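You operate a simulated robot arm through the tools that you are given. There is no shell and no other tool.

You run a simulated robot arm. Do the job below in one go: nothing can be reset, and whatever is moved stays where it is left.

TASK
Wipe the grit off the grey mat; fit it in the open drawer.
Fine: teal pad, put back; blue parts tray between the drawer's cleats, mat flat beside it, drawer shut. Set down upright: teal pad. What is to be rubbed or washed off counts as gone when no trace of it is left.
Where things are to end (x, y in the base frame): grey mat within 60 mm of [400, -320].

It is judged by the outcome, as a careful person would: the job done as asked, and still so three seconds after it is handed in. It fails if anything else is knocked over, pushed out of place, dropped, spilled or broken.

THE ROBOT
A 6-joint arm with a two-finger parallel gripper, fixed in place. Base frame: the origin is at the foot of the arm, x ahead of it, y to its left, z up. Units: mm, degrees, N and s.
With the tool pointing down near the work surface it reaches from about 300 to 660 mm from the base axis. Its first joint turns from -115.0 to 115.0 degrees. Payload 3.43 kg.
The tool frame sits at the grasp point between the pads (the TCP): z along the fingers, y along the line on which they close. The tips reach 34 mm beyond it. The gripper opens to 128 mm. The fingers are 24 mm wide and 12 mm thick; the gripper's body (48 by 130 mm) begins 96 mm behind the TCP.
Orientation is that of the tool frame in the base frame, as a unit quaternion [w, x, y, z]. With the fingers straight down and closing along the base's y, the tool's x points along the base's -x, its y along +y and its z along -z.

THE INTERFACE
- The arm moves only by the tool send_rows. Its argument "motion" is a list of rows, each a list of 3 entries, a list of its own where there are three numbers: the turn, a rotation vector about the base's x, y, z in degrees, then the shift along the base's x, y, z in mm, then the opening, from 0 (shut) to 1 (fully open). In form: [[[rx, ry, rz], [dx, dy, dz], gripper], ...]. A call has 1 to 20 rows; each row is the pose to reach, as a shift and turn from the pose commanded when the call began. Rows are played at 5 a second. More than 50 mm and 8.6 degrees between two rows, or a gripper value outside its range, and nothing of the call is played. Where a pose cannot be reached the arm comes as near as it can. A force on the tool above 90 N (or 10 N above the force at the start of the call, whichever is more), or a blocked arm, ends the call early, and 0.2 s more pass. The fingers move at their own pace (about 153 mm/s each) and stop on an object; they squeeze with about 24 N. The grip force told is the motor's: it shows also when the fingers shut on nothing. Time passes only in rows, and 0.2 s behind the last, so rows that repeat a pose let the fingers close. The reply holds the time, the measured pose of the TCP, the force on the tool along the base axes, the opening and the grip force, in the units named above and with some noise, with the torque about the TCP (base axes, N m) and any sound that the robot's microphone picked up.
- Cameras (640 x 400 px; columns grow to the right, rows downward): "scene" is fixed at [400.2, 500.1, 1511.3]; the picture's right is [-1.00, -0.04, 0.00], its down [-0.02, 0.51, -0.86] and it looks along [0.04, -0.86, -0.51] (base axes); focal length 315 px, centre (320, 200). "wrist" rides on the gripper at [76, -11, -160] in the tool frame; the picture's right is [0.15, 0.99, 0.00], its down [-0.88, 0.13, -0.46] and it looks along [-0.45, 0.07, 0.89] (tool axes); focal length 234 px, centre (320, 200). There is no depth. A picture from a camera that has moved, and an enlarged one, comes with that camera's place and axes in the base frame and with its lens.
- get_image(camera): a new picture of that camera. No time passes.
- slide_trunk(by): slides the trunk up (or, below 0, down) by that many mm; the arm rides with it, the base frame stays. It gives what a move gives, with no picture.
- zoom(camera, box): a new picture of the part [left, top, right, bottom] of that camera's present view, enlarged. No time passes.
- close_job(): hands the job in; it is judged then, once.

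Nothing tells you positions but the pictures and the camera data. Unless the task says otherwise, let go and move clear before handing in.

The tools are called after "Emit:" as a command line: name --argument value ..., lists and objects as JSON in quotes. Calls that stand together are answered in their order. send_rows: Moves the arm, as the interface text tells. Its arguments: {"type":"object","properties":{"motion":{"type":"array","items":{"type":"array"}}},"required":["motion"]} The other tools are called the same way: slide_trunk (by) slides the trunk up or down; get_image (camera) takes a picture; zoom (camera, box) takes an enlarged picture of a part of a camera's view; close_job () hands the job in.

At the start:

```text
clock: 0.0
tcp_pos: [214.8, -386.9, 1253.9]
orientation: [-0.001, 0.0, 1.0, 0.0]
ft_force: [-0.3, -0.8, 0.8]
wrist_torque: [-0.02, 0.0, -0.01]
gripper_width: 127.8
gripper_force: 0.1
trunk travel left (down, up): [-925.0, 65.0]
```

scene: 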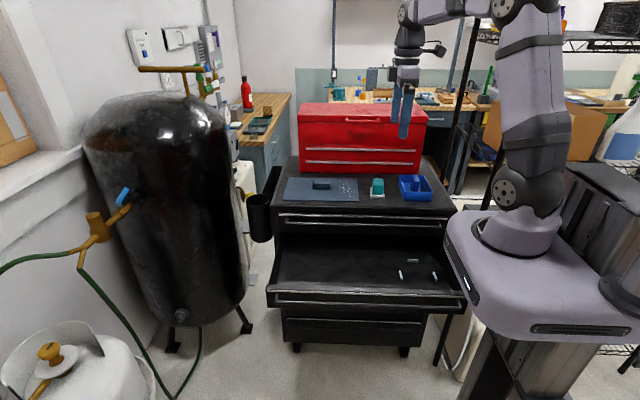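
wrist: 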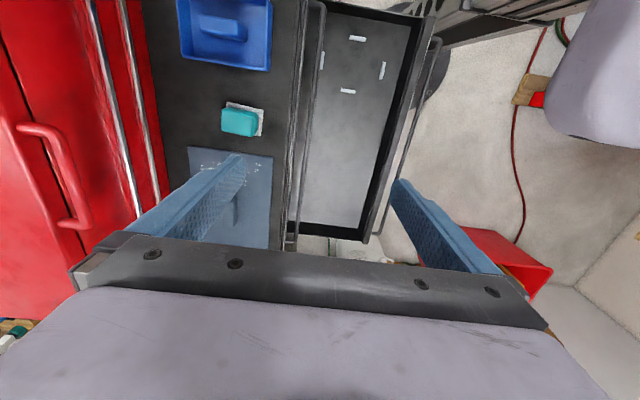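

I see a tool chest with a grey mat (with grit), a teal pad on a white holder, a blue tray on its top, and an open drawer with white cleats. I will look closer before moving.

Emit:
zoom --camera "scene" --box '[260, 150, 480, 320]'

Emit:
zoom --camera "scene" --box '[270, 165, 450, 225]'

Emit:
zoom --camera "wrist" --box '[130, 0, 450, 260]'

```text
2.35 times, centred on (370, 235) of scene
camera zoom: at [400.2, 500.1, 1511.3], right [-1.0, -0.04, 0.0], down [-0.02, 0.51, -0.86], along [0.04, -0.86, -0.51], focal length 741 px, centre (202, 118)
```

zoom: 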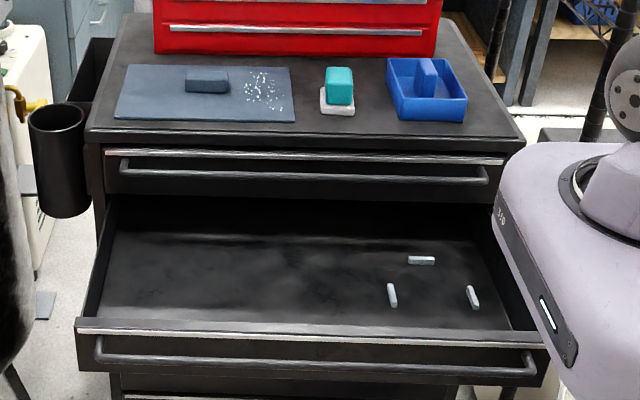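

```text
3.56 times, centred on (360, 195) of scene
camera zoom: at [400.2, 500.1, 1511.3], right [-1.0, -0.04, 0.0], down [-0.02, 0.51, -0.86], along [0.04, -0.86, -0.51], focal length 1120 px, centre (178, 218)
```

zoom: 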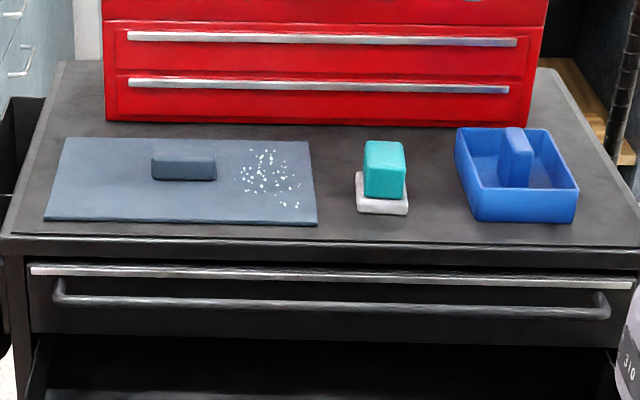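

```text
1.54 times, centred on (290, 130) of wrist
camera zoom: at [138.9, -397.9, 1412.8], right [-0.15, 0.99, 0.0], down [0.88, 0.13, 0.46], along [0.45, 0.07, -0.89], focal length 360 px, centre (366, 308)
```

zoom: 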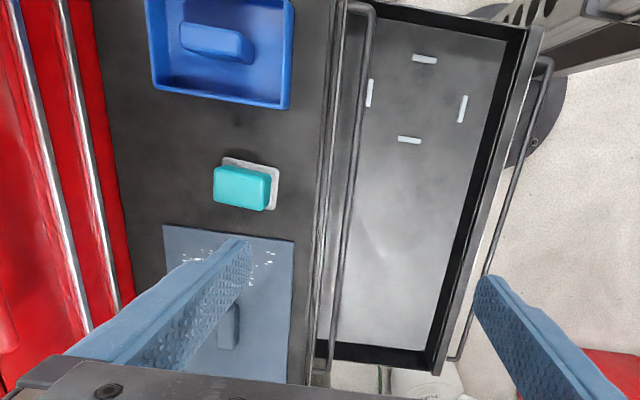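

The mat with the grit looks to be around (415, -590) on the chest top (z about 915). The pad is near (232, -537), the tray near (110, -550), and four cleats are in the open drawer near (125, -300). I'll go lower over the chest to measure more precisely.

Emit:
send_rows --motion '[[[0, 0, 0], [0, -20, -40], 1], [[0, 0, 0], [0, -40, -80], 1], [[0, 0, 0], [0, -60, -110], 1]]'

Emit:
get_image --camera "wrist"

Emit:
get_image --camera "scene"

```text
clock: 0.8
tcp_pos: [219.7, -448.5, 1138.6]
orientation: [0.001, 0.0, 1.0, -0.001]
ft_force: [0.3, 0.0, 0.8]
wrist_torque: [0.02, -0.02, 0.0]
gripper_width: 128.0
gripper_force: 0.0
trunk travel left (down, up): [-925.0, 65.0]
```

```text
taken
camera wrist: at [143.3, -460.2, 1298.2], right [-0.15, 0.99, 0.0], down [0.88, 0.13, 0.46], along [0.45, 0.07, -0.89], focal length 234 px, centre (320, 200)
```

wrist: 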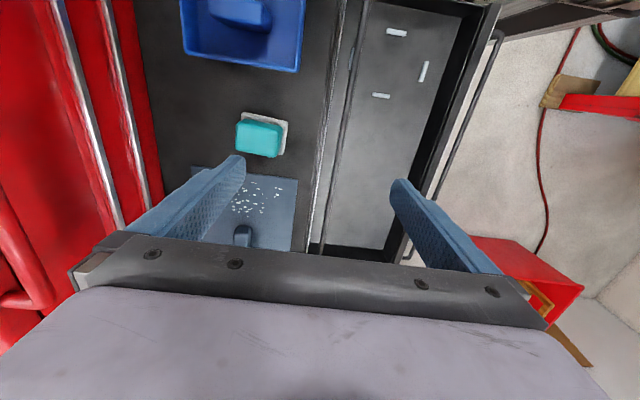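

```text
taken
```

scene: 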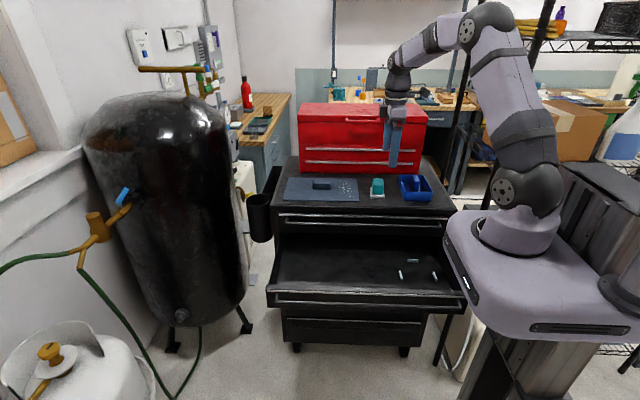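

The arm moves freely. I'll take enlarged views to measure the pad, tray, mat and cleats.

Emit:
zoom --camera "wrist" --box '[170, 0, 330, 100]'

Emit:
zoom --camera "wrist" --box '[180, 100, 340, 260]'

Emit:
zoom --camera "wrist" --box '[340, 0, 500, 260]'

Emit:
zoom --camera "scene" --box '[360, 170, 450, 226]'

Emit:
zoom --camera "scene" --box '[380, 240, 460, 290]'

```text
4.00 times, centred on (250, 50) of wrist
camera zoom: at [143.3, -460.2, 1298.2], right [-0.15, 0.99, 0.0], down [0.88, 0.13, 0.46], along [0.45, 0.07, -0.89], focal length 937 px, centre (600, 800)
```

zoom: 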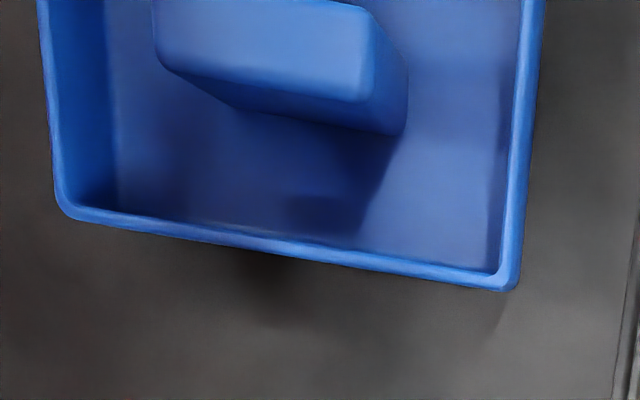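

```text
2.50 times, centred on (260, 180) of wrist
camera zoom: at [143.3, -460.2, 1298.2], right [-0.15, 0.99, 0.0], down [0.88, 0.13, 0.46], along [0.45, 0.07, -0.89], focal length 585 px, centre (470, 250)
```

zoom: 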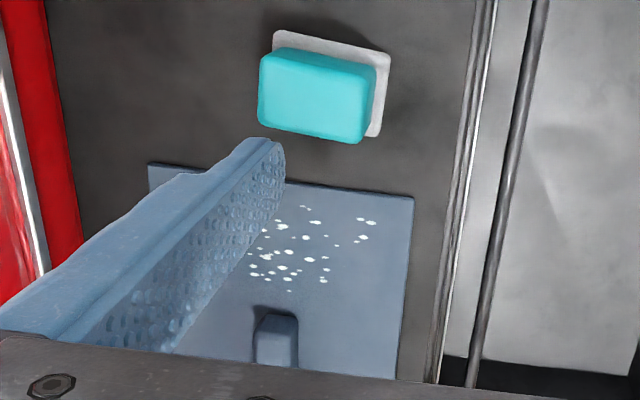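

```text
1.54 times, centred on (420, 130) of wrist
camera zoom: at [143.3, -460.2, 1298.2], right [-0.15, 0.99, 0.0], down [0.88, 0.13, 0.46], along [0.45, 0.07, -0.89], focal length 360 px, centre (166, 308)
```

zoom: 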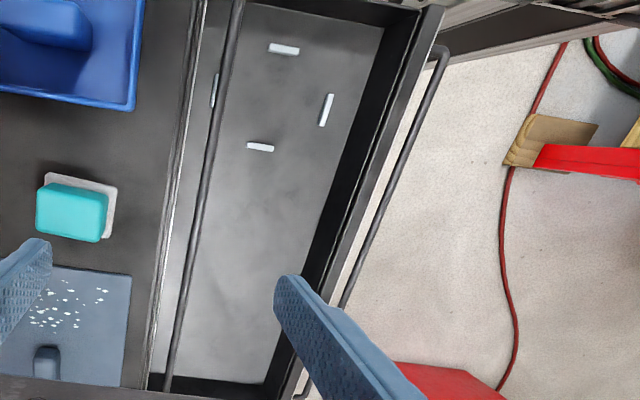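

```text
7.11 times, centred on (405, 198) of scene
camera zoom: at [400.2, 500.1, 1511.3], right [-1.0, -0.04, 0.0], down [-0.02, 0.51, -0.86], along [0.04, -0.86, -0.51], focal length 2240 px, centre (-284, 214)
```

zoom: 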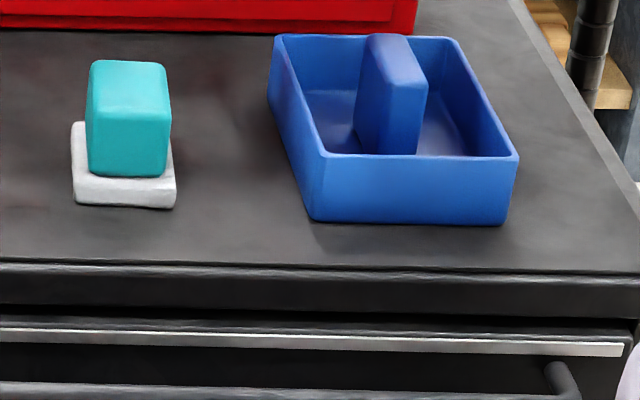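

```text
8.00 times, centred on (420, 265) of scene
camera zoom: at [400.2, 500.1, 1511.3], right [-1.0, -0.04, 0.0], down [-0.02, 0.51, -0.86], along [0.04, -0.86, -0.51], focal length 2520 px, centre (-480, -320)
```

zoom: 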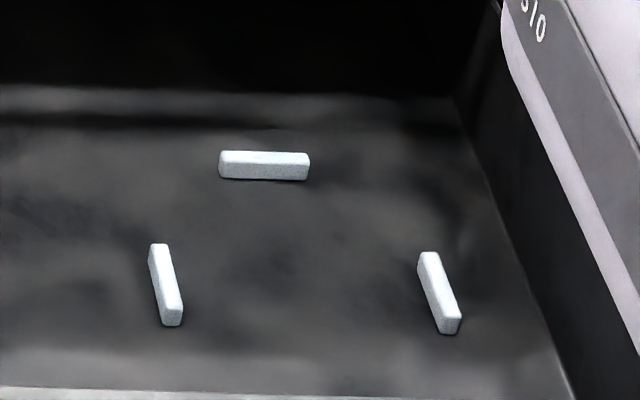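

Triangulating from both cameras:
- **Tray:** about 98×140 mm, centred near (89, -557).
- **Cleats:** centred near (94, -321), on the drawer floor at z about 720.
- **Pad:** about (229, -535).
- **Mat:** centred near (441, -569), with its grit around x 315–385.

I'll turn the wrist so the fingers close along x and look again from close up.

Emit:
send_rows --motion '[[[0, 0, -8], [6, -3, -4], 1], [[0, 0, -16], [12, -6, -8], 1], [[0, 0, -24], [18, -9, -12], 1], [[0, 0, -32], [24, -12, -16], 1], [[0, 0, -40], [30, -15, -20], 1], [[0, 0, -48], [36, -18, -24], 1], [[0, 0, -56], [42, -21, -28], 1], [[0, 0, -64], [48, -24, -32], 1], [[0, 0, -72], [54, -27, -36], 1], [[0, 0, -80], [60, -30, -40], 1], [[0, 0, -88], [66, -30, -40], 1], [[0, 0, -90], [70, -30, -40], 1]]'

Emit:
get_image --camera "wrist"

Emit:
get_image --camera "scene"

```text
clock: 3.4
tcp_pos: [286.3, -476.2, 1102.6]
orientation: [0.0, 0.708, 0.706, 0.0]
ft_force: [0.2, 0.7, -0.2]
wrist_torque: [0.0, -0.01, -0.02]
gripper_width: 128.0
gripper_force: 0.1
trunk travel left (down, up): [-925.0, 65.0]
```

```text
taken
camera wrist: at [273.5, -401.2, 1262.4], right [0.99, 0.14, 0.0], down [0.13, -0.88, 0.46], along [0.07, -0.45, -0.89], focal length 234 px, centre (320, 200)
```

wrist: 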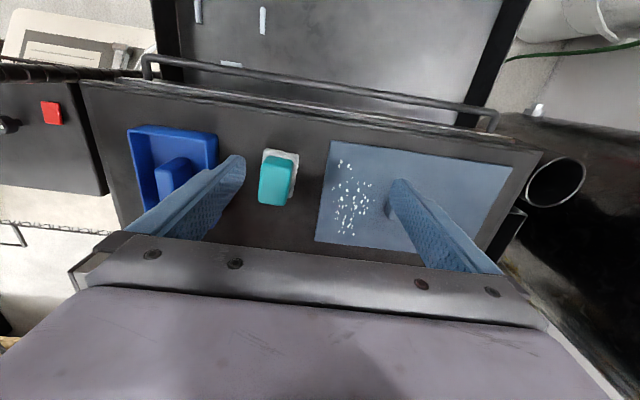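

```text
taken
```

scene: 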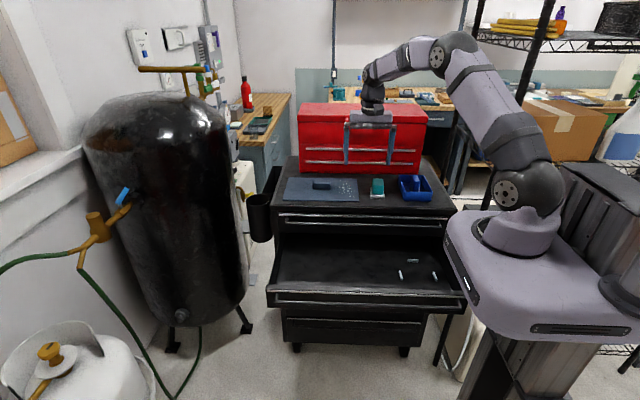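

The view from here shows the pad, holder, grit and mat handle clearly. I'll enlarge it to measure.

Emit:
zoom --camera "wrist" --box '[230, 130, 330, 230]'

Emit:
zoom --camera "wrist" --box '[310, 130, 430, 250]'

Emit:
zoom --camera "wrist" --box '[110, 100, 250, 250]'

Emit:
zoom --camera "scene" --box '[280, 165, 400, 215]'

```text
4.00 times, centred on (280, 180) of wrist
camera zoom: at [273.5, -401.2, 1262.4], right [0.99, 0.14, 0.0], down [0.13, -0.88, 0.46], along [0.07, -0.45, -0.89], focal length 937 px, centre (480, 280)
```

zoom: 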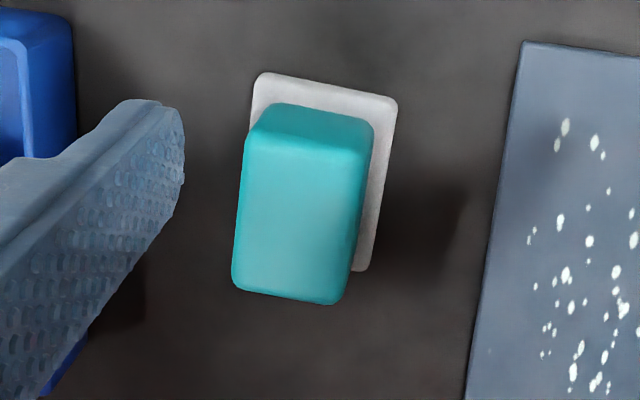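

```text
3.33 times, centred on (370, 190) of wrist
camera zoom: at [273.5, -401.2, 1262.4], right [0.99, 0.14, 0.0], down [0.13, -0.88, 0.46], along [0.07, -0.45, -0.89], focal length 781 px, centre (153, 233)
```

zoom: 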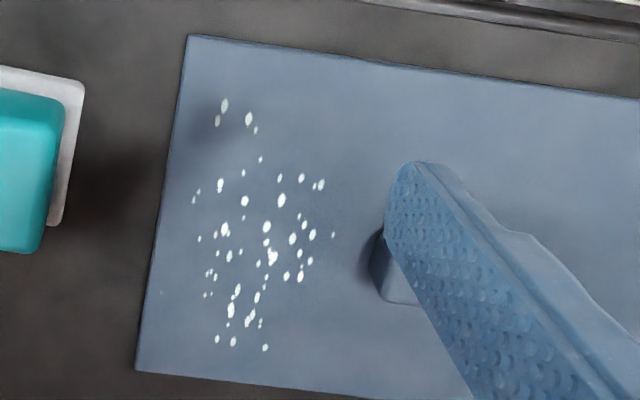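

```text
2.67 times, centred on (180, 175) of wrist
camera zoom: at [273.5, -401.2, 1262.4], right [0.99, 0.14, 0.0], down [0.13, -0.88, 0.46], along [0.07, -0.45, -0.89], focal length 624 px, centre (693, 267)
```

zoom: 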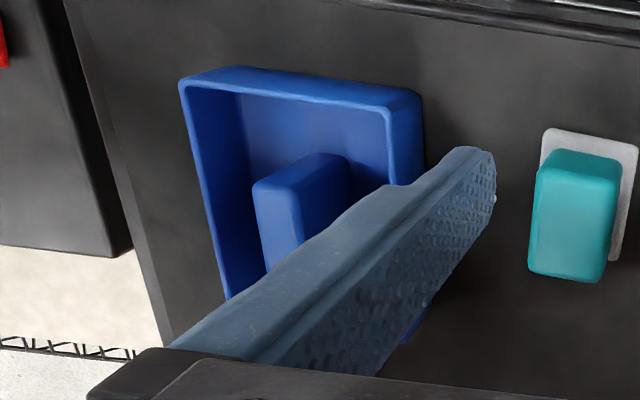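

```text
5.33 times, centred on (340, 190) of scene
camera zoom: at [400.2, 500.1, 1511.3], right [-1.0, -0.04, 0.0], down [-0.02, 0.51, -0.86], along [0.04, -0.86, -0.51], focal length 1680 px, centre (213, 253)
```

zoom: 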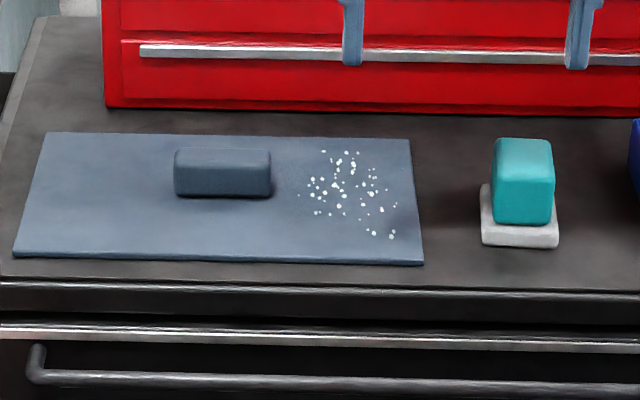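

Refined positions:
- **Mat:** x 300–579, y -476 to -658, top at z about 924.
- **Grit:** x 315–386, y -503 to -631.
- **Pad:** about 40×54×38 mm, centred at (231, -536), on a holder with its top near z 935.

The far grit is beyond the straight-down reach. I'll tilt the tool about 24° about x, so the fingertips lean away from the robot while the pad stays level, and test this above the pad.

Emit:
send_rows --motion '[[[-6, 0, 0], [-14, -13, -13], 1], [[-12, 0, 0], [-27, -26, -27], 1], [[-18, 0, 0], [-40, -39, -40], 1], [[-24, 0, 0], [-54, -52, -54], 1], [[-24, 0, 0], [-54, -52, -54], 1], [[-24, 0, 0], [-54, -52, -54], 1]]'

Emit:
get_image --camera "wrist"

Emit:
get_image --camera "scene"

```text
clock: 4.8
tcp_pos: [230.8, -529.5, 1049.7]
orientation: [0.147, 0.692, 0.692, -0.147]
ft_force: [0.4, 0.2, -0.3]
wrist_torque: [0.02, -0.01, -0.01]
gripper_width: 128.0
gripper_force: 0.1
trunk travel left (down, up): [-925.0, 65.0]
```

```text
taken
camera wrist: at [218.9, -394.0, 1165.1], right [0.99, 0.13, -0.06], down [0.13, -0.62, 0.77], along [0.07, -0.77, -0.63], focal length 234 px, centre (320, 200)
```

wrist: 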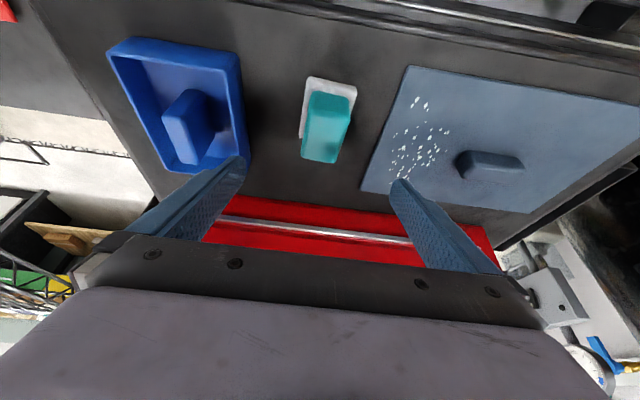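

```text
taken
```

scene: 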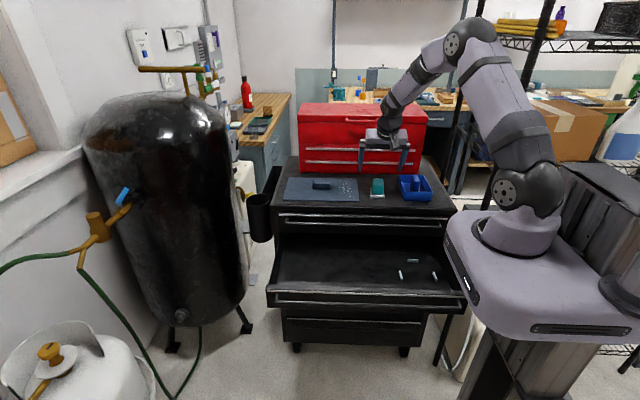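

I'll test whether the far grit corner can be reached at this tilt, still in free air above the mat.

Emit:
send_rows --motion '[[[0, 0, 0], [28, -18, -8], 1], [[0, 0, 0], [56, -36, -16], 1], [[0, 0, 0], [84, -54, -24], 1], [[0, 0, 0], [112, -72, -32], 1], [[0, 0, 0], [139, -91, -40], 1], [[0, 0, 0], [139, -91, -40], 1], [[0, 0, 0], [139, -91, -40], 1]]'

Emit:
get_image --camera "wrist"

Emit:
get_image --camera "scene"

```text
clock: 6.4
tcp_pos: [371.6, -616.6, 1006.4]
orientation: [0.147, 0.691, 0.692, -0.147]
ft_force: [-0.2, -0.3, 0.2]
wrist_torque: [0.01, -0.01, 0.0]
gripper_width: 128.1
gripper_force: 0.1
trunk travel left (down, up): [-925.0, 65.0]
```

```text
taken
camera wrist: at [360.2, -482.1, 1122.8], right [0.99, 0.13, -0.06], down [0.13, -0.62, 0.77], along [0.07, -0.77, -0.63], focal length 234 px, centre (320, 200)
```

wrist: 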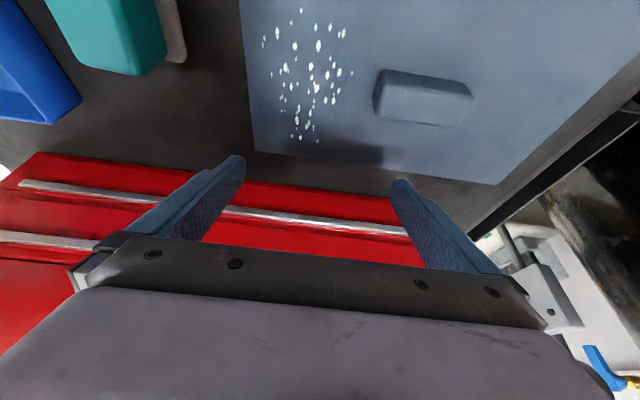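

```text
taken
```

scene: 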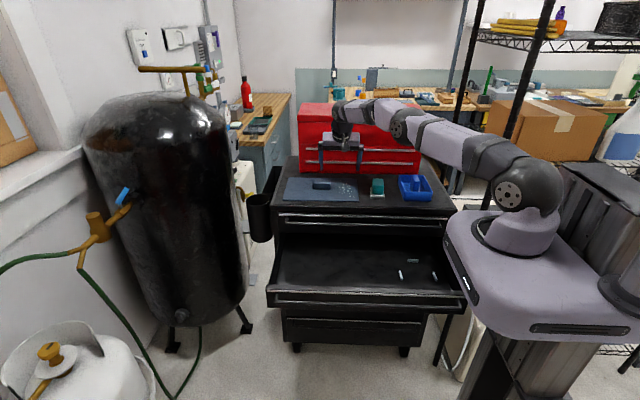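

The reach works at this tilt. I'll use this close view to measure the handle and grit.

Emit:
zoom --camera "wrist" --box '[230, 0, 490, 160]'

```text
2.46 times, centred on (360, 80) of wrist
camera zoom: at [360.2, -482.1, 1122.8], right [0.99, 0.13, -0.06], down [0.13, -0.62, 0.77], along [0.07, -0.77, -0.63], focal length 576 px, centre (222, 495)
```

zoom: 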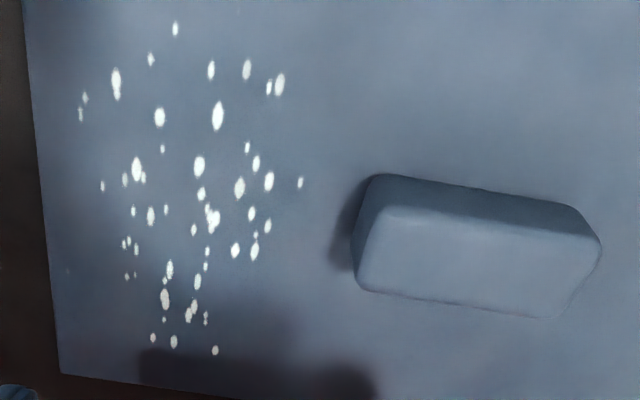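

Emit:
zoom --camera "wrist" --box '[238, 80, 298, 150]'

Emit:
zoom --camera "wrist" --box '[240, 0, 300, 70]'

Emit:
zoom --camera "wrist" --box '[30, 0, 190, 90]'

```text
5.71 times, centred on (268, 115) of wrist
camera zoom: at [360.2, -482.1, 1122.8], right [0.99, 0.13, -0.06], down [0.13, -0.62, 0.77], along [0.07, -0.77, -0.63], focal length 1338 px, centre (617, 686)
```

zoom: 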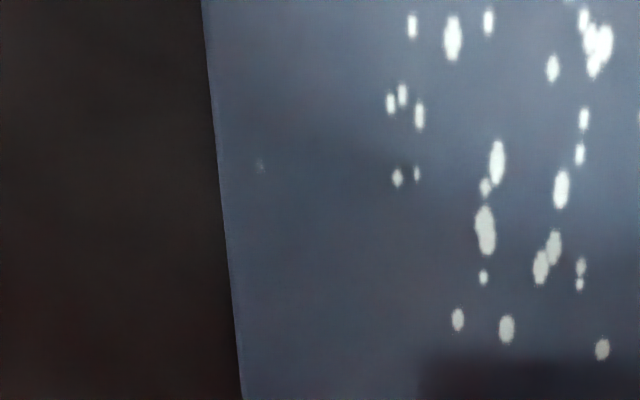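

```text
5.71 times, centred on (270, 35) of wrist
camera zoom: at [360.2, -482.1, 1122.8], right [0.99, 0.13, -0.06], down [0.13, -0.62, 0.77], along [0.07, -0.77, -0.63], focal length 1338 px, centre (606, 1143)
```

zoom: 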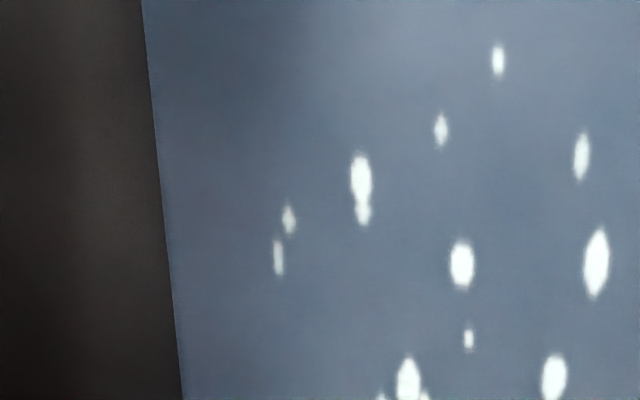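

```text
4.00 times, centred on (110, 45) of wrist
camera zoom: at [360.2, -482.1, 1122.8], right [0.99, 0.13, -0.06], down [0.13, -0.62, 0.77], along [0.07, -0.77, -0.63], focal length 937 px, centre (1160, 820)
```

zoom: 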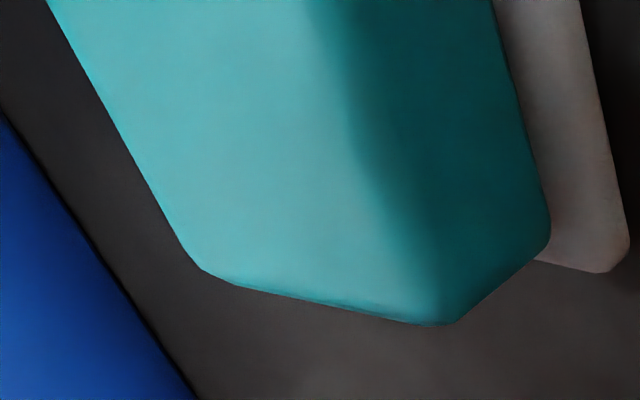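

The handle measures x 407–476, y -554 to -581, with its top at z 948. I'll return over the pad and come down around it with the fingers partly open.

Emit:
send_rows --motion '[[[0, 0, 0], [-28, 18, 12], 1], [[0, 0, 0], [-56, 36, 24], 1], [[0, 0, 0], [-84, 54, 32], 1], [[0, 0, 0], [-112, 72, 40], 0.8], [[0, 0, 0], [-139, 91, 40], 0.75], [[0, 0, 0], [-139, 91, 25], 0.75], [[0, 0, 0], [-139, 91, 5], 0.75], [[0, 0, 0], [-139, 91, -15], 0.75], [[0, 0, 0], [-139, 91, -25], 0.75], [[0, 0, 0], [-139, 91, -25], 0.75]]'

Emit:
get_image --camera "wrist"

Emit:
zoom --camera "scene" --box '[330, 140, 450, 215]'

```text
clock: 8.6
tcp_pos: [232.0, -528.4, 982.7]
orientation: [0.148, 0.691, 0.692, -0.147]
ft_force: [0.3, -0.4, 0.4]
wrist_torque: [-0.03, -0.03, -0.01]
gripper_width: 96.0
gripper_force: 0.0
trunk travel left (down, up): [-925.0, 65.0]
```

```text
taken
camera wrist: at [220.3, -394.5, 1098.6], right [0.99, 0.13, -0.06], down [0.13, -0.62, 0.77], along [0.07, -0.77, -0.63], focal length 234 px, centre (320, 200)
```

wrist: 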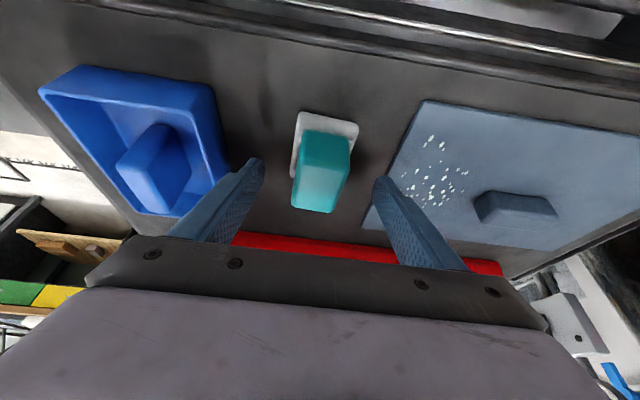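

```text
5.33 times, centred on (390, 178) of scene
camera zoom: at [400.2, 500.1, 1511.3], right [-1.0, -0.04, 0.0], down [-0.02, 0.51, -0.86], along [0.04, -0.86, -0.51], focal length 1680 px, centre (-53, 320)
```

zoom: 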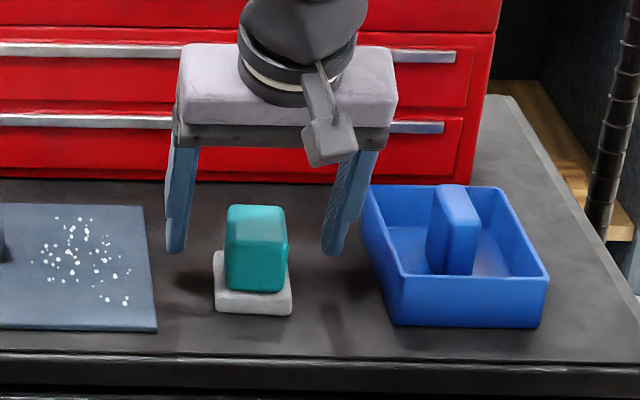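

The fingers straddle the pad properly. I'll lower 6 mm and close on it.

Emit:
send_rows --motion '[[[0, 0, 0], [0, 0, -6], 0.75], [[0, 0, 0], [0, 0, -6], 0.5], [[0, 0, 0], [0, 0, -6], 0.0], [[0, 0, 0], [0, 0, -6], 0.0], [[0, 0, 0], [0, 0, -6], 0.0], [[0, 0, 0], [0, 0, -6], 0.0]]'

Emit:
get_image --camera "wrist"

Emit:
zoom --camera "scene" --box '[330, 140, 450, 215]'

```text
clock: 10.0
tcp_pos: [231.5, -529.0, 977.7]
orientation: [0.147, 0.692, 0.691, -0.147]
ft_force: [-1.3, -1.1, 1.9]
wrist_torque: [-0.08, -0.02, -0.02]
gripper_width: 39.2
gripper_force: 23.8
trunk travel left (down, up): [-925.0, 65.0]
```

```text
taken
camera wrist: at [220.2, -394.9, 1093.3], right [0.99, 0.13, -0.06], down [0.13, -0.62, 0.77], along [0.07, -0.77, -0.63], focal length 234 px, centre (320, 200)
```

wrist: 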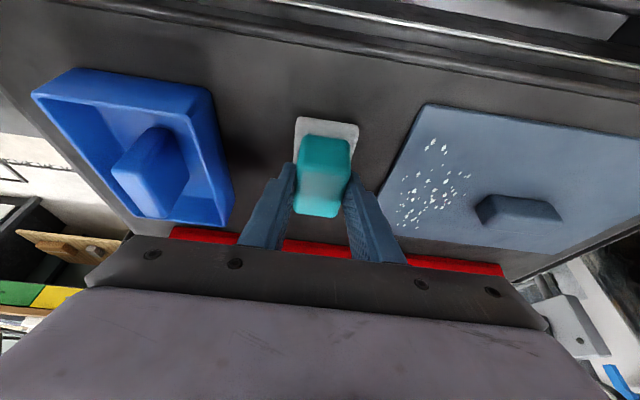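

```text
5.33 times, centred on (390, 178) of scene
camera zoom: at [400.2, 500.1, 1511.3], right [-1.0, -0.04, 0.0], down [-0.02, 0.51, -0.86], along [0.04, -0.86, -0.51], focal length 1680 px, centre (-53, 320)
```

zoom: 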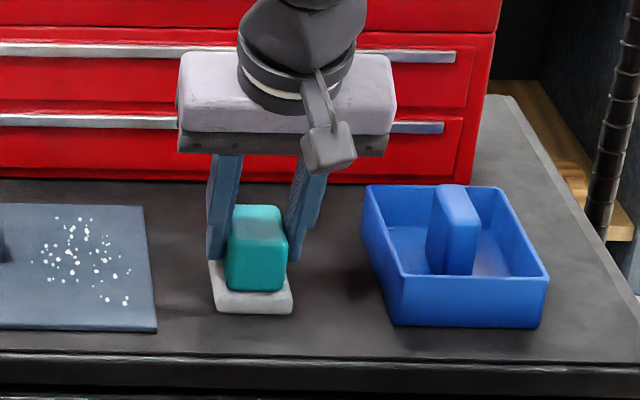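

The pad is gripped at 39 mm wide. I'll lift it straight up a little and check it comes without the holder.

Emit:
send_rows --motion '[[[0, 0, 0], [0, 0, 5], 0.0], [[0, 0, 0], [0, 0, 15], 0.0], [[0, 0, 0], [0, 0, 30], 0.0], [[0, 0, 0], [0, 0, 40], 0.0], [[0, 0, 0], [0, 0, 40], 0.0]]'

Emit:
get_image --camera "wrist"

Emit:
zoom --camera "scene" --box '[330, 140, 450, 215]'

```text
clock: 11.2
tcp_pos: [231.3, -529.0, 1018.2]
orientation: [0.147, 0.692, 0.692, -0.147]
ft_force: [-0.8, -0.1, -0.7]
wrist_torque: [0.01, -0.02, 0.01]
gripper_width: 39.4
gripper_force: 24.2
trunk travel left (down, up): [-925.0, 65.0]
```

```text
taken
camera wrist: at [219.2, -394.7, 1133.0], right [0.99, 0.13, -0.06], down [0.13, -0.62, 0.77], along [0.07, -0.77, -0.63], focal length 234 px, centre (320, 200)
```

wrist: 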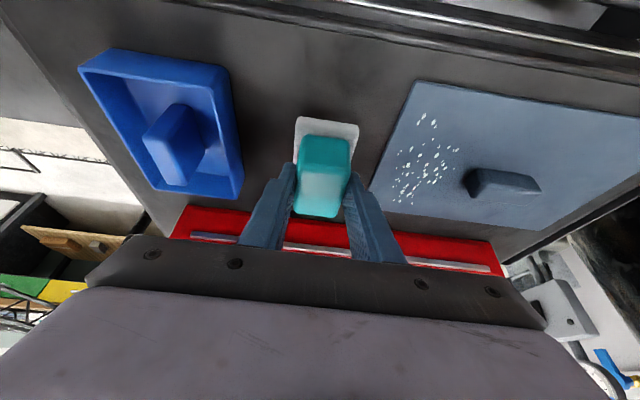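

```text
5.33 times, centred on (390, 178) of scene
camera zoom: at [400.2, 500.1, 1511.3], right [-1.0, -0.04, 0.0], down [-0.02, 0.51, -0.86], along [0.04, -0.86, -0.51], focal length 1680 px, centre (-53, 320)
```

zoom: 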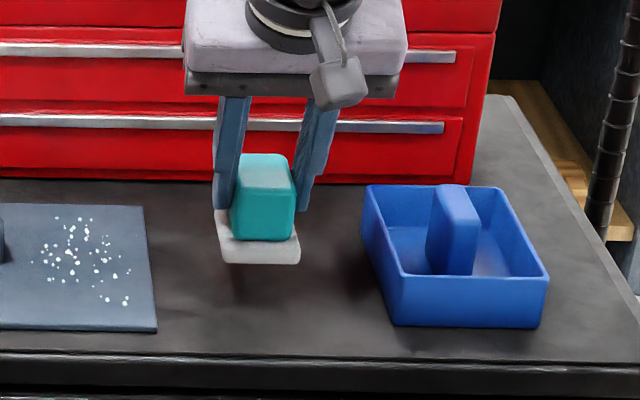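

The white base lifts together with the teal block, so it is the pad's wiping sole, about 50×72 mm and previously standing directly on the chest top. It must go back at about (231, -534). I'll carry it over the grit and come down towards the mat.

Emit:
send_rows --motion '[[[0, 0, 0], [30, -8, 0], 0.0], [[0, 0, 0], [60, -16, 0], 0.0], [[0, 0, 0], [90, -24, 0], 0.0], [[0, 0, 0], [117, -31, 0], 0.0], [[0, 0, 0], [117, -31, -10], 0.0], [[0, 0, 0], [117, -31, -20], 0.0], [[0, 0, 0], [117, -31, -30], 0.0], [[0, 0, 0], [117, -31, -32], 0.0], [[0, 0, 0], [117, -31, -32], 0.0]]'

Emit:
zoom --camera "scene" --box '[280, 150, 400, 215]'

Emit:
get_image --camera "wrist"

```text
clock: 13.2
tcp_pos: [346.8, -559.1, 985.3]
orientation: [0.147, 0.692, 0.692, -0.147]
ft_force: [-0.5, -0.3, -0.1]
wrist_torque: [0.03, 0.02, 0.04]
gripper_width: 39.4
gripper_force: 24.0
trunk travel left (down, up): [-925.0, 65.0]
```

```text
5.33 times, centred on (340, 182) of scene
camera zoom: at [400.2, 500.1, 1511.3], right [-1.0, -0.04, 0.0], down [-0.02, 0.51, -0.86], along [0.04, -0.86, -0.51], focal length 1680 px, centre (213, 293)
```

zoom: 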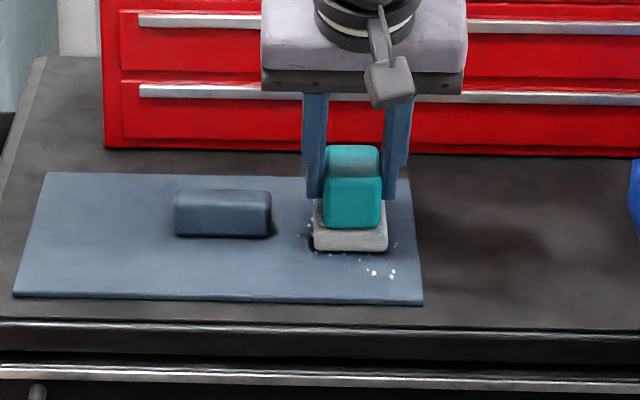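

```text
taken
camera wrist: at [336.7, -425.6, 1101.6], right [0.99, 0.13, -0.06], down [0.13, -0.62, 0.77], along [0.07, -0.77, -0.63], focal length 234 px, centre (320, 200)
```

wrist: 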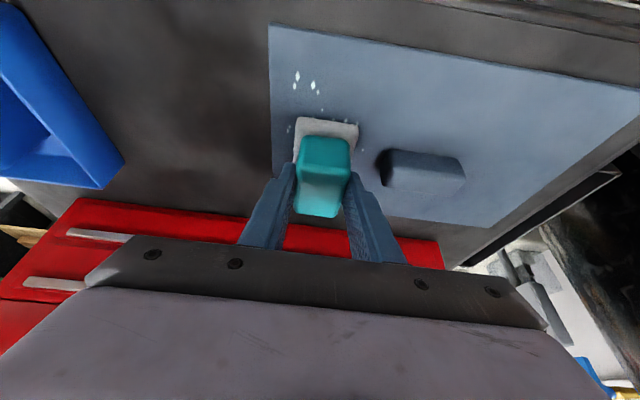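

The sole is hovering just above the mat. I'll lower in small steps and watch the force.

Emit:
send_rows --motion '[[[0, 0, 0], [0, 0, -1.5], 0.0], [[0, 0, 0], [0, 0, -3], 0.0], [[0, 0, 0], [0, 0, -4.5], 0.0], [[0, 0, 0], [0, 0, -4.5], 0.0]]'

```text
clock: 14.2
tcp_pos: [348.2, -560.7, 984.8]
orientation: [0.149, 0.691, 0.692, -0.147]
ft_force: [0.1, 0.2, 10.6]
wrist_torque: [0.34, 0.08, 0.03]
gripper_width: 39.4
gripper_force: 23.9
trunk travel left (down, up): [-925.0, 65.0]
```

Contact is about 10 N. I'll ease off a millimetre and start wiping with the first lanes.

Emit:
send_rows --motion '[[[0, 0, 0], [0, 0, 1], 0.0], [[0, 0, 0], [0, 12, 1], 0.0], [[0, 0, 0], [0, 24, 1], 0.0], [[0, 0, 0], [0, 35, 1], 0.0], [[0, 0, 0], [-10, 35, 1], 0.0], [[0, 0, 0], [-20, 35, 1], 0.0], [[0, 0, 0], [-20, 20, 1], 0.0], [[0, 0, 0], [-20, 5, 1], 0.0], [[0, 0, 0], [-20, -10, 1], 0.0], [[0, 0, 0], [-20, -25, 1], 0.0], [[0, 0, 0], [-20, -41, 1], 0.0], [[0, 0, 0], [-20, -41, 1], 0.0]]'

Emit:
zoom --camera "scene" --box '[280, 150, 400, 215]'

Emit:
get_image --camera "wrist"

```text
clock: 16.8
tcp_pos: [328.0, -600.2, 982.9]
orientation: [0.148, 0.691, 0.691, -0.148]
ft_force: [0.1, 6.5, 8.5]
wrist_torque: [0.19, 0.0, 0.01]
gripper_width: 39.1
gripper_force: 23.9
trunk travel left (down, up): [-925.0, 65.0]
```

```text
5.33 times, centred on (340, 182) of scene
camera zoom: at [400.2, 500.1, 1511.3], right [-1.0, -0.04, 0.0], down [-0.02, 0.51, -0.86], along [0.04, -0.86, -0.51], focal length 1680 px, centre (213, 293)
```

zoom: 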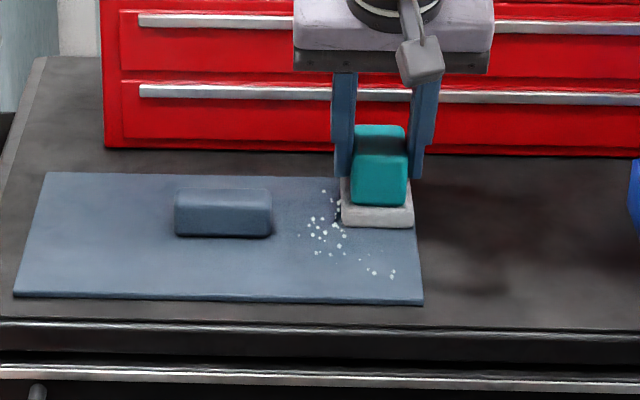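

```text
taken
camera wrist: at [316.0, -465.6, 1098.8], right [0.99, 0.13, -0.06], down [0.13, -0.62, 0.78], along [0.07, -0.77, -0.63], focal length 234 px, centre (320, 200)
```

wrist: 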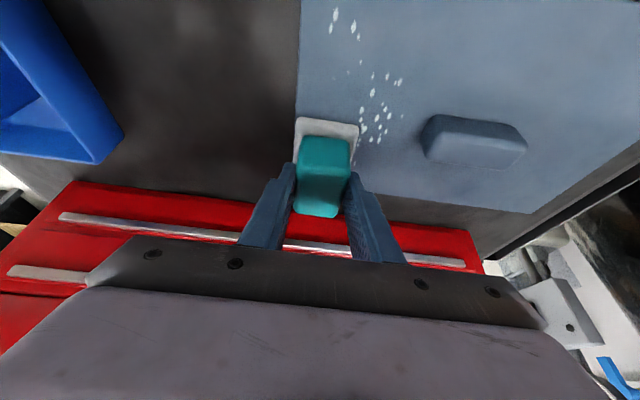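

Some of the grit has gone but some remains. I'll look closer to see which lanes were cleaned.

Emit:
zoom --camera "wrist" --box '[290, 0, 450, 160]'

Emit:
zoom --camera "scene" --box '[325, 175, 375, 210]'

```text
2.50 times, centred on (370, 80) of wrist
camera zoom: at [316.0, -465.6, 1098.8], right [0.99, 0.13, -0.06], down [0.13, -0.62, 0.78], along [0.07, -0.77, -0.63], focal length 585 px, centre (195, 500)
```

zoom: 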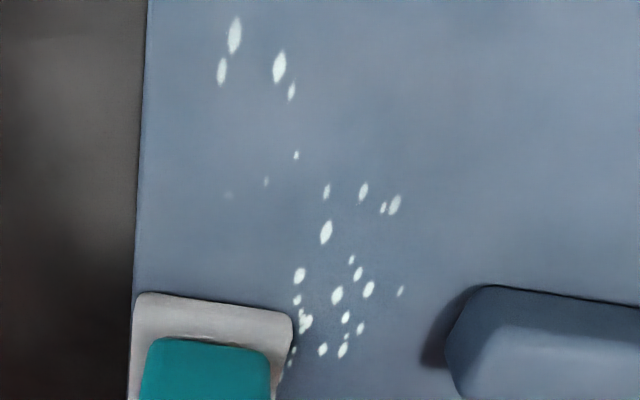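

```text
11.43 times, centred on (350, 192) of scene
camera zoom: at [400.2, 500.1, 1511.3], right [-1.0, -0.04, 0.0], down [-0.02, 0.51, -0.86], along [0.04, -0.86, -0.51], focal length 3600 px, centre (-23, 286)
```

zoom: 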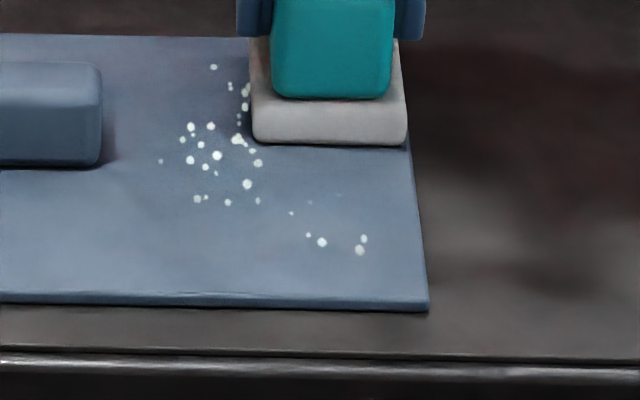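

Each grain fades with rubbing distance. The lane at x 303–350 is nearly clean, while the front and the x 350–386 lane need more passes. The mat hasn't moved, so I'll keep rubbing, front area first.

Emit:
send_rows --motion '[[[0, 0, 0], [0, 23, 0], 0.0], [[0, 0, 0], [0, 46, 0], 0.0], [[0, 0, 0], [0, 69, 0], 0.0], [[0, 0, 0], [0, 91, 0], 0.0], [[0, 0, 0], [0, 70, 0], 0.0], [[0, 0, 0], [0, 91, 0], 0.0], [[0, 0, 0], [2, 70, 0], 0.0], [[0, 0, 0], [4, 91, 0], 0.0], [[0, 0, 0], [6, 70, 0], 0.0], [[0, 0, 0], [8, 91, 0], 0.0], [[0, 0, 0], [10, 70, 0], 0.0], [[0, 0, 0], [12, 91, 0], 0.0], [[0, 0, 0], [12, 68, 0], 0.0], [[0, 0, 0], [12, 45, 0], 0.0], [[0, 0, 0], [12, 22, 0], 0.0], [[0, 0, 0], [12, 0, 0], 0.0], [[0, 0, 0], [26, 0, 0], 0.0], [[0, 0, 0], [38, 0, 0], 0.0], [[0, 0, 0], [38, 20, 0], 0.0], [[0, 0, 0], [38, 20, 0], 0.0]]'

Emit:
zoom --camera "scene" --box '[325, 175, 375, 210]'

Emit:
get_image --camera "wrist"

```text
clock: 21.0
tcp_pos: [367.6, -580.9, 983.7]
orientation: [0.15, 0.691, 0.692, -0.147]
ft_force: [0.9, -6.1, 12.5]
wrist_torque: [-0.14, 0.06, 0.06]
gripper_width: 39.3
gripper_force: 23.8
trunk travel left (down, up): [-925.0, 65.0]
```

```text
11.43 times, centred on (350, 192) of scene
camera zoom: at [400.2, 500.1, 1511.3], right [-1.0, -0.04, 0.0], down [-0.02, 0.51, -0.86], along [0.04, -0.86, -0.51], focal length 3600 px, centre (-23, 286)
```

zoom: 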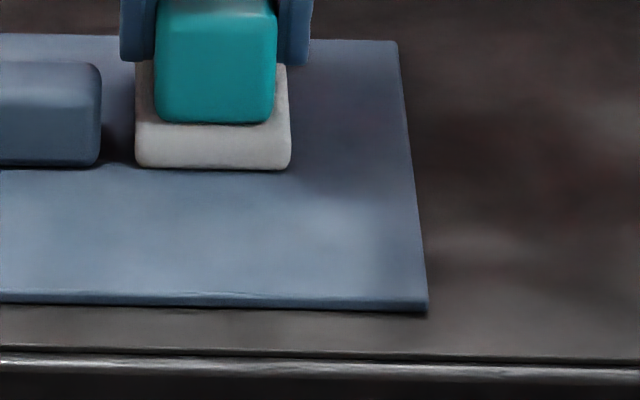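

```text
taken
camera wrist: at [355.2, -446.2, 1097.8], right [0.99, 0.13, -0.06], down [0.13, -0.62, 0.78], along [0.07, -0.78, -0.63], focal length 234 px, centre (320, 200)
```

wrist: 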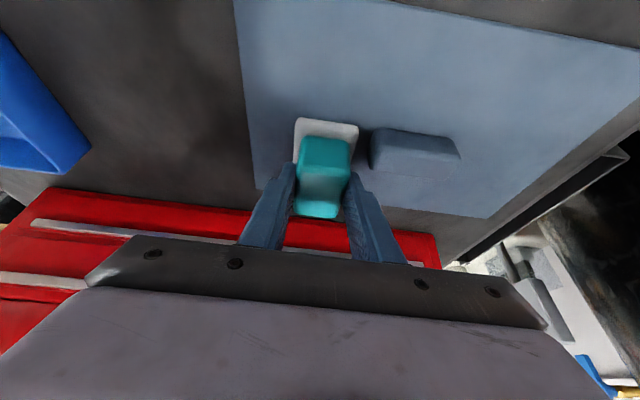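

Nearly everything is gone. I'll do more passes in the lane next to the handle, then lift and inspect.

Emit:
send_rows --motion '[[[0, 0, 0], [0, -22, 0], 0.0], [[0, 0, 0], [2, 0, 0], 0.0], [[0, 0, 0], [2, 22, 0], 0.0], [[0, 0, 0], [2, 44, 0], 0.0], [[0, 0, 0], [2, 62, 0], 0.0], [[0, 0, 0], [2, 44, 0], 0.0], [[0, 0, 0], [2, 22, 0], 0.0], [[0, 0, 0], [2, 0, 0], 0.0], [[0, 0, 0], [0, -22, 0], 0.0], [[0, 0, 0], [-10, -10, 0], 0.0], [[0, 0, 0], [-10, 12, 0], 0.0], [[0, 0, 0], [-10, 34, 0], 0.0], [[0, 0, 0], [-10, 56, 0], 0.0], [[0, 0, 0], [-20, 40, 0], 0.0], [[0, 0, 0], [-20, 20, 0], 0.0], [[0, 0, 0], [-20, 0, 0], 0.0], [[0, 0, 0], [-20, 0, 10], 0.0], [[0, 0, 0], [-20, 0, 35], 0.0], [[0, 0, 0], [-20, 0, 60], 0.0], [[0, 0, 0], [-20, 0, 60], 0.0]]'

Emit:
get_image --camera "wrist"

Emit:
zoom --camera "scene" --box '[280, 170, 370, 215]'

```text
clock: 25.2
tcp_pos: [346.2, -579.8, 1041.0]
orientation: [0.147, 0.692, 0.692, -0.147]
ft_force: [-0.8, -0.9, -1.3]
wrist_torque: [0.02, -0.01, 0.01]
gripper_width: 39.2
gripper_force: 23.9
trunk travel left (down, up): [-925.0, 65.0]
```

```text
taken
camera wrist: at [335.0, -446.1, 1156.6], right [0.99, 0.13, -0.06], down [0.13, -0.62, 0.77], along [0.07, -0.77, -0.63], focal length 234 px, centre (320, 200)
```

wrist: 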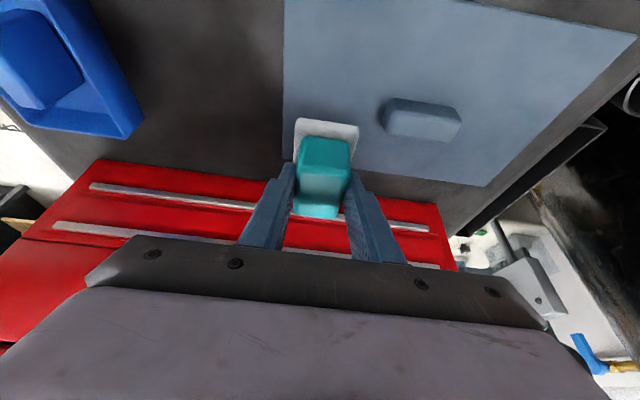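

```text
7.11 times, centred on (325, 192) of scene
camera zoom: at [400.2, 500.1, 1511.3], right [-1.0, -0.04, 0.0], down [-0.02, 0.51, -0.86], along [0.04, -0.86, -0.51], focal length 2240 px, centre (284, 253)
```

zoom: 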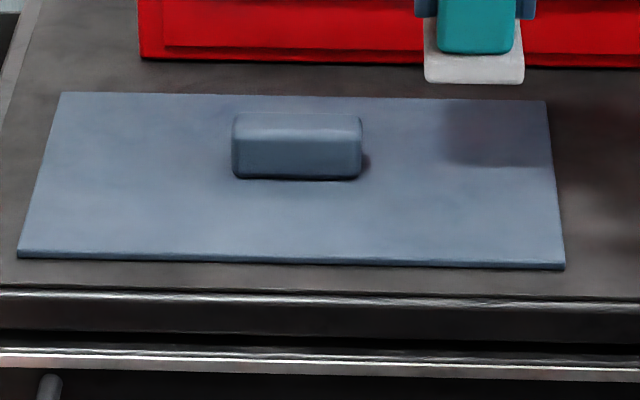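

The mat looks clean. I'll move the pad back above its home spot, which uncovers the view, and inspect the mat at high zoom.

Emit:
send_rows --motion '[[[0, 0, 0], [-30, 12, 0], 0.0], [[0, 0, 0], [-60, 24, 0], 0.0], [[0, 0, 0], [-90, 38, -5], 0.0], [[0, 0, 0], [-115, 51, -10], 0.0], [[0, 0, 0], [-115, 51, -10], 0.0], [[0, 0, 0], [-115, 51, -10], 0.0]]'

Emit:
get_image --camera "wrist"

Emit:
zoom --camera "wrist" --box '[360, 70, 470, 220]'

Emit:
zoom --camera "scene" --box '[325, 175, 370, 210]'

```text
clock: 26.6
tcp_pos: [230.0, -526.1, 1032.5]
orientation: [0.146, 0.692, 0.691, -0.147]
ft_force: [-0.1, -0.2, -0.9]
wrist_torque: [0.0, 0.0, -0.03]
gripper_width: 39.3
gripper_force: 24.1
trunk travel left (down, up): [-925.0, 65.0]
```

```text
taken
camera wrist: at [217.9, -392.7, 1148.6], right [0.99, 0.13, -0.06], down [0.13, -0.62, 0.77], along [0.07, -0.77, -0.63], focal length 234 px, centre (320, 200)
```

wrist: 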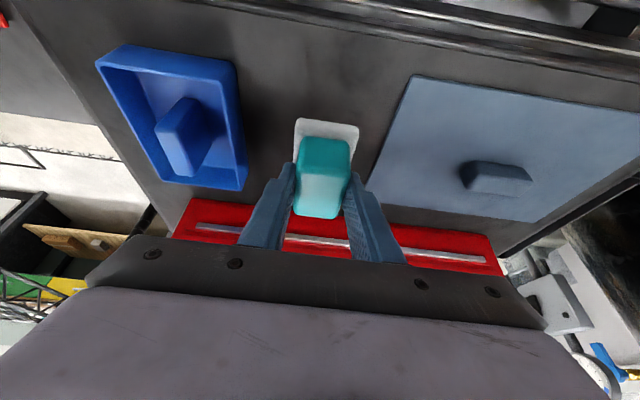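

```text
2.67 times, centred on (415, 145) of wrist
camera zoom: at [217.9, -392.7, 1148.6], right [0.99, 0.13, -0.06], down [0.13, -0.62, 0.77], along [0.07, -0.77, -0.63], focal length 624 px, centre (67, 347)
```

zoom: 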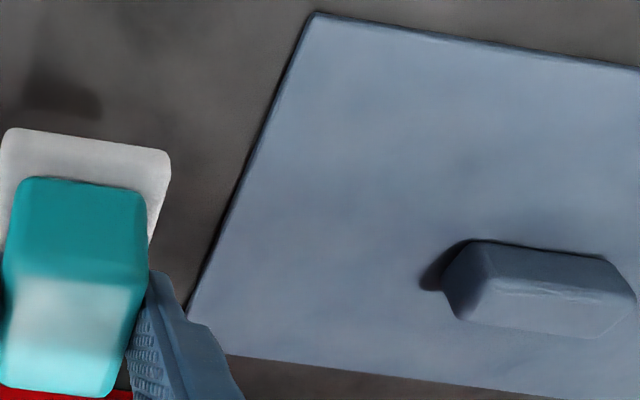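

```text
11.43 times, centred on (348, 192) of scene
camera zoom: at [400.2, 500.1, 1511.3], right [-1.0, -0.04, 0.0], down [-0.02, 0.51, -0.86], along [0.04, -0.86, -0.51], focal length 3600 px, centre (6, 286)
```

zoom: 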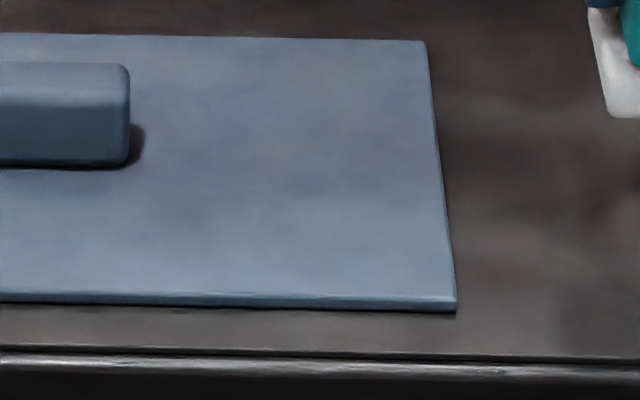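

No trace of grit is left. Now I'll lower the pad back onto its original spot.

Emit:
send_rows --motion '[[[0, 0, 0], [0, 0, -12], 0.0], [[0, 0, 0], [0, 0, -24], 0.0], [[0, 0, 0], [0, 0, -36], 0.0], [[0, 0, 0], [0, 0, -46], 0.0], [[0, 0, 0], [0, 0, -46], 0.0], [[0, 0, 0], [0, 0, -46], 0.0]]'

Emit:
get_image --camera "wrist"

Emit:
zoom --camera "scene" --box '[330, 140, 450, 215]'

```text
clock: 28.0
tcp_pos: [232.8, -528.2, 987.1]
orientation: [0.147, 0.691, 0.692, -0.146]
ft_force: [-0.2, 0.2, -1.5]
wrist_torque: [0.0, -0.02, 0.0]
gripper_width: 39.2
gripper_force: 23.9
trunk travel left (down, up): [-925.0, 65.0]
```

```text
taken
camera wrist: at [220.4, -394.5, 1102.5], right [0.99, 0.13, -0.06], down [0.13, -0.62, 0.77], along [0.07, -0.77, -0.63], focal length 234 px, centre (320, 200)
```

wrist: 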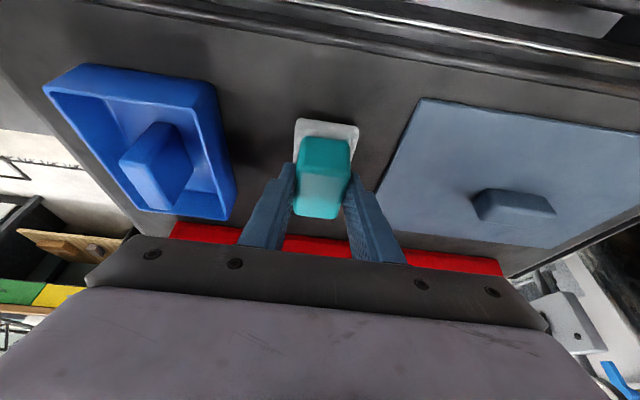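

```text
5.33 times, centred on (390, 178) of scene
camera zoom: at [400.2, 500.1, 1511.3], right [-1.0, -0.04, 0.0], down [-0.02, 0.51, -0.86], along [0.04, -0.86, -0.51], focal length 1680 px, centre (-53, 320)
```

zoom: 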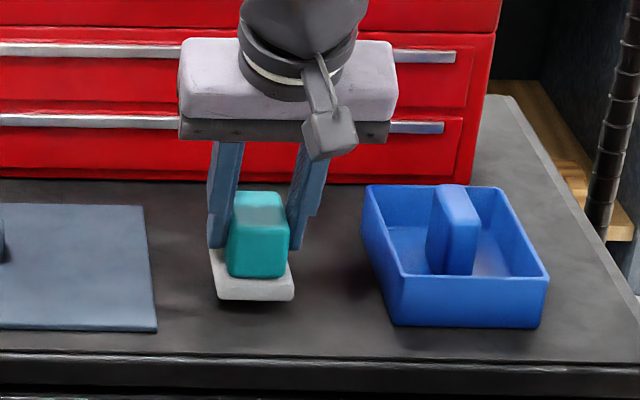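

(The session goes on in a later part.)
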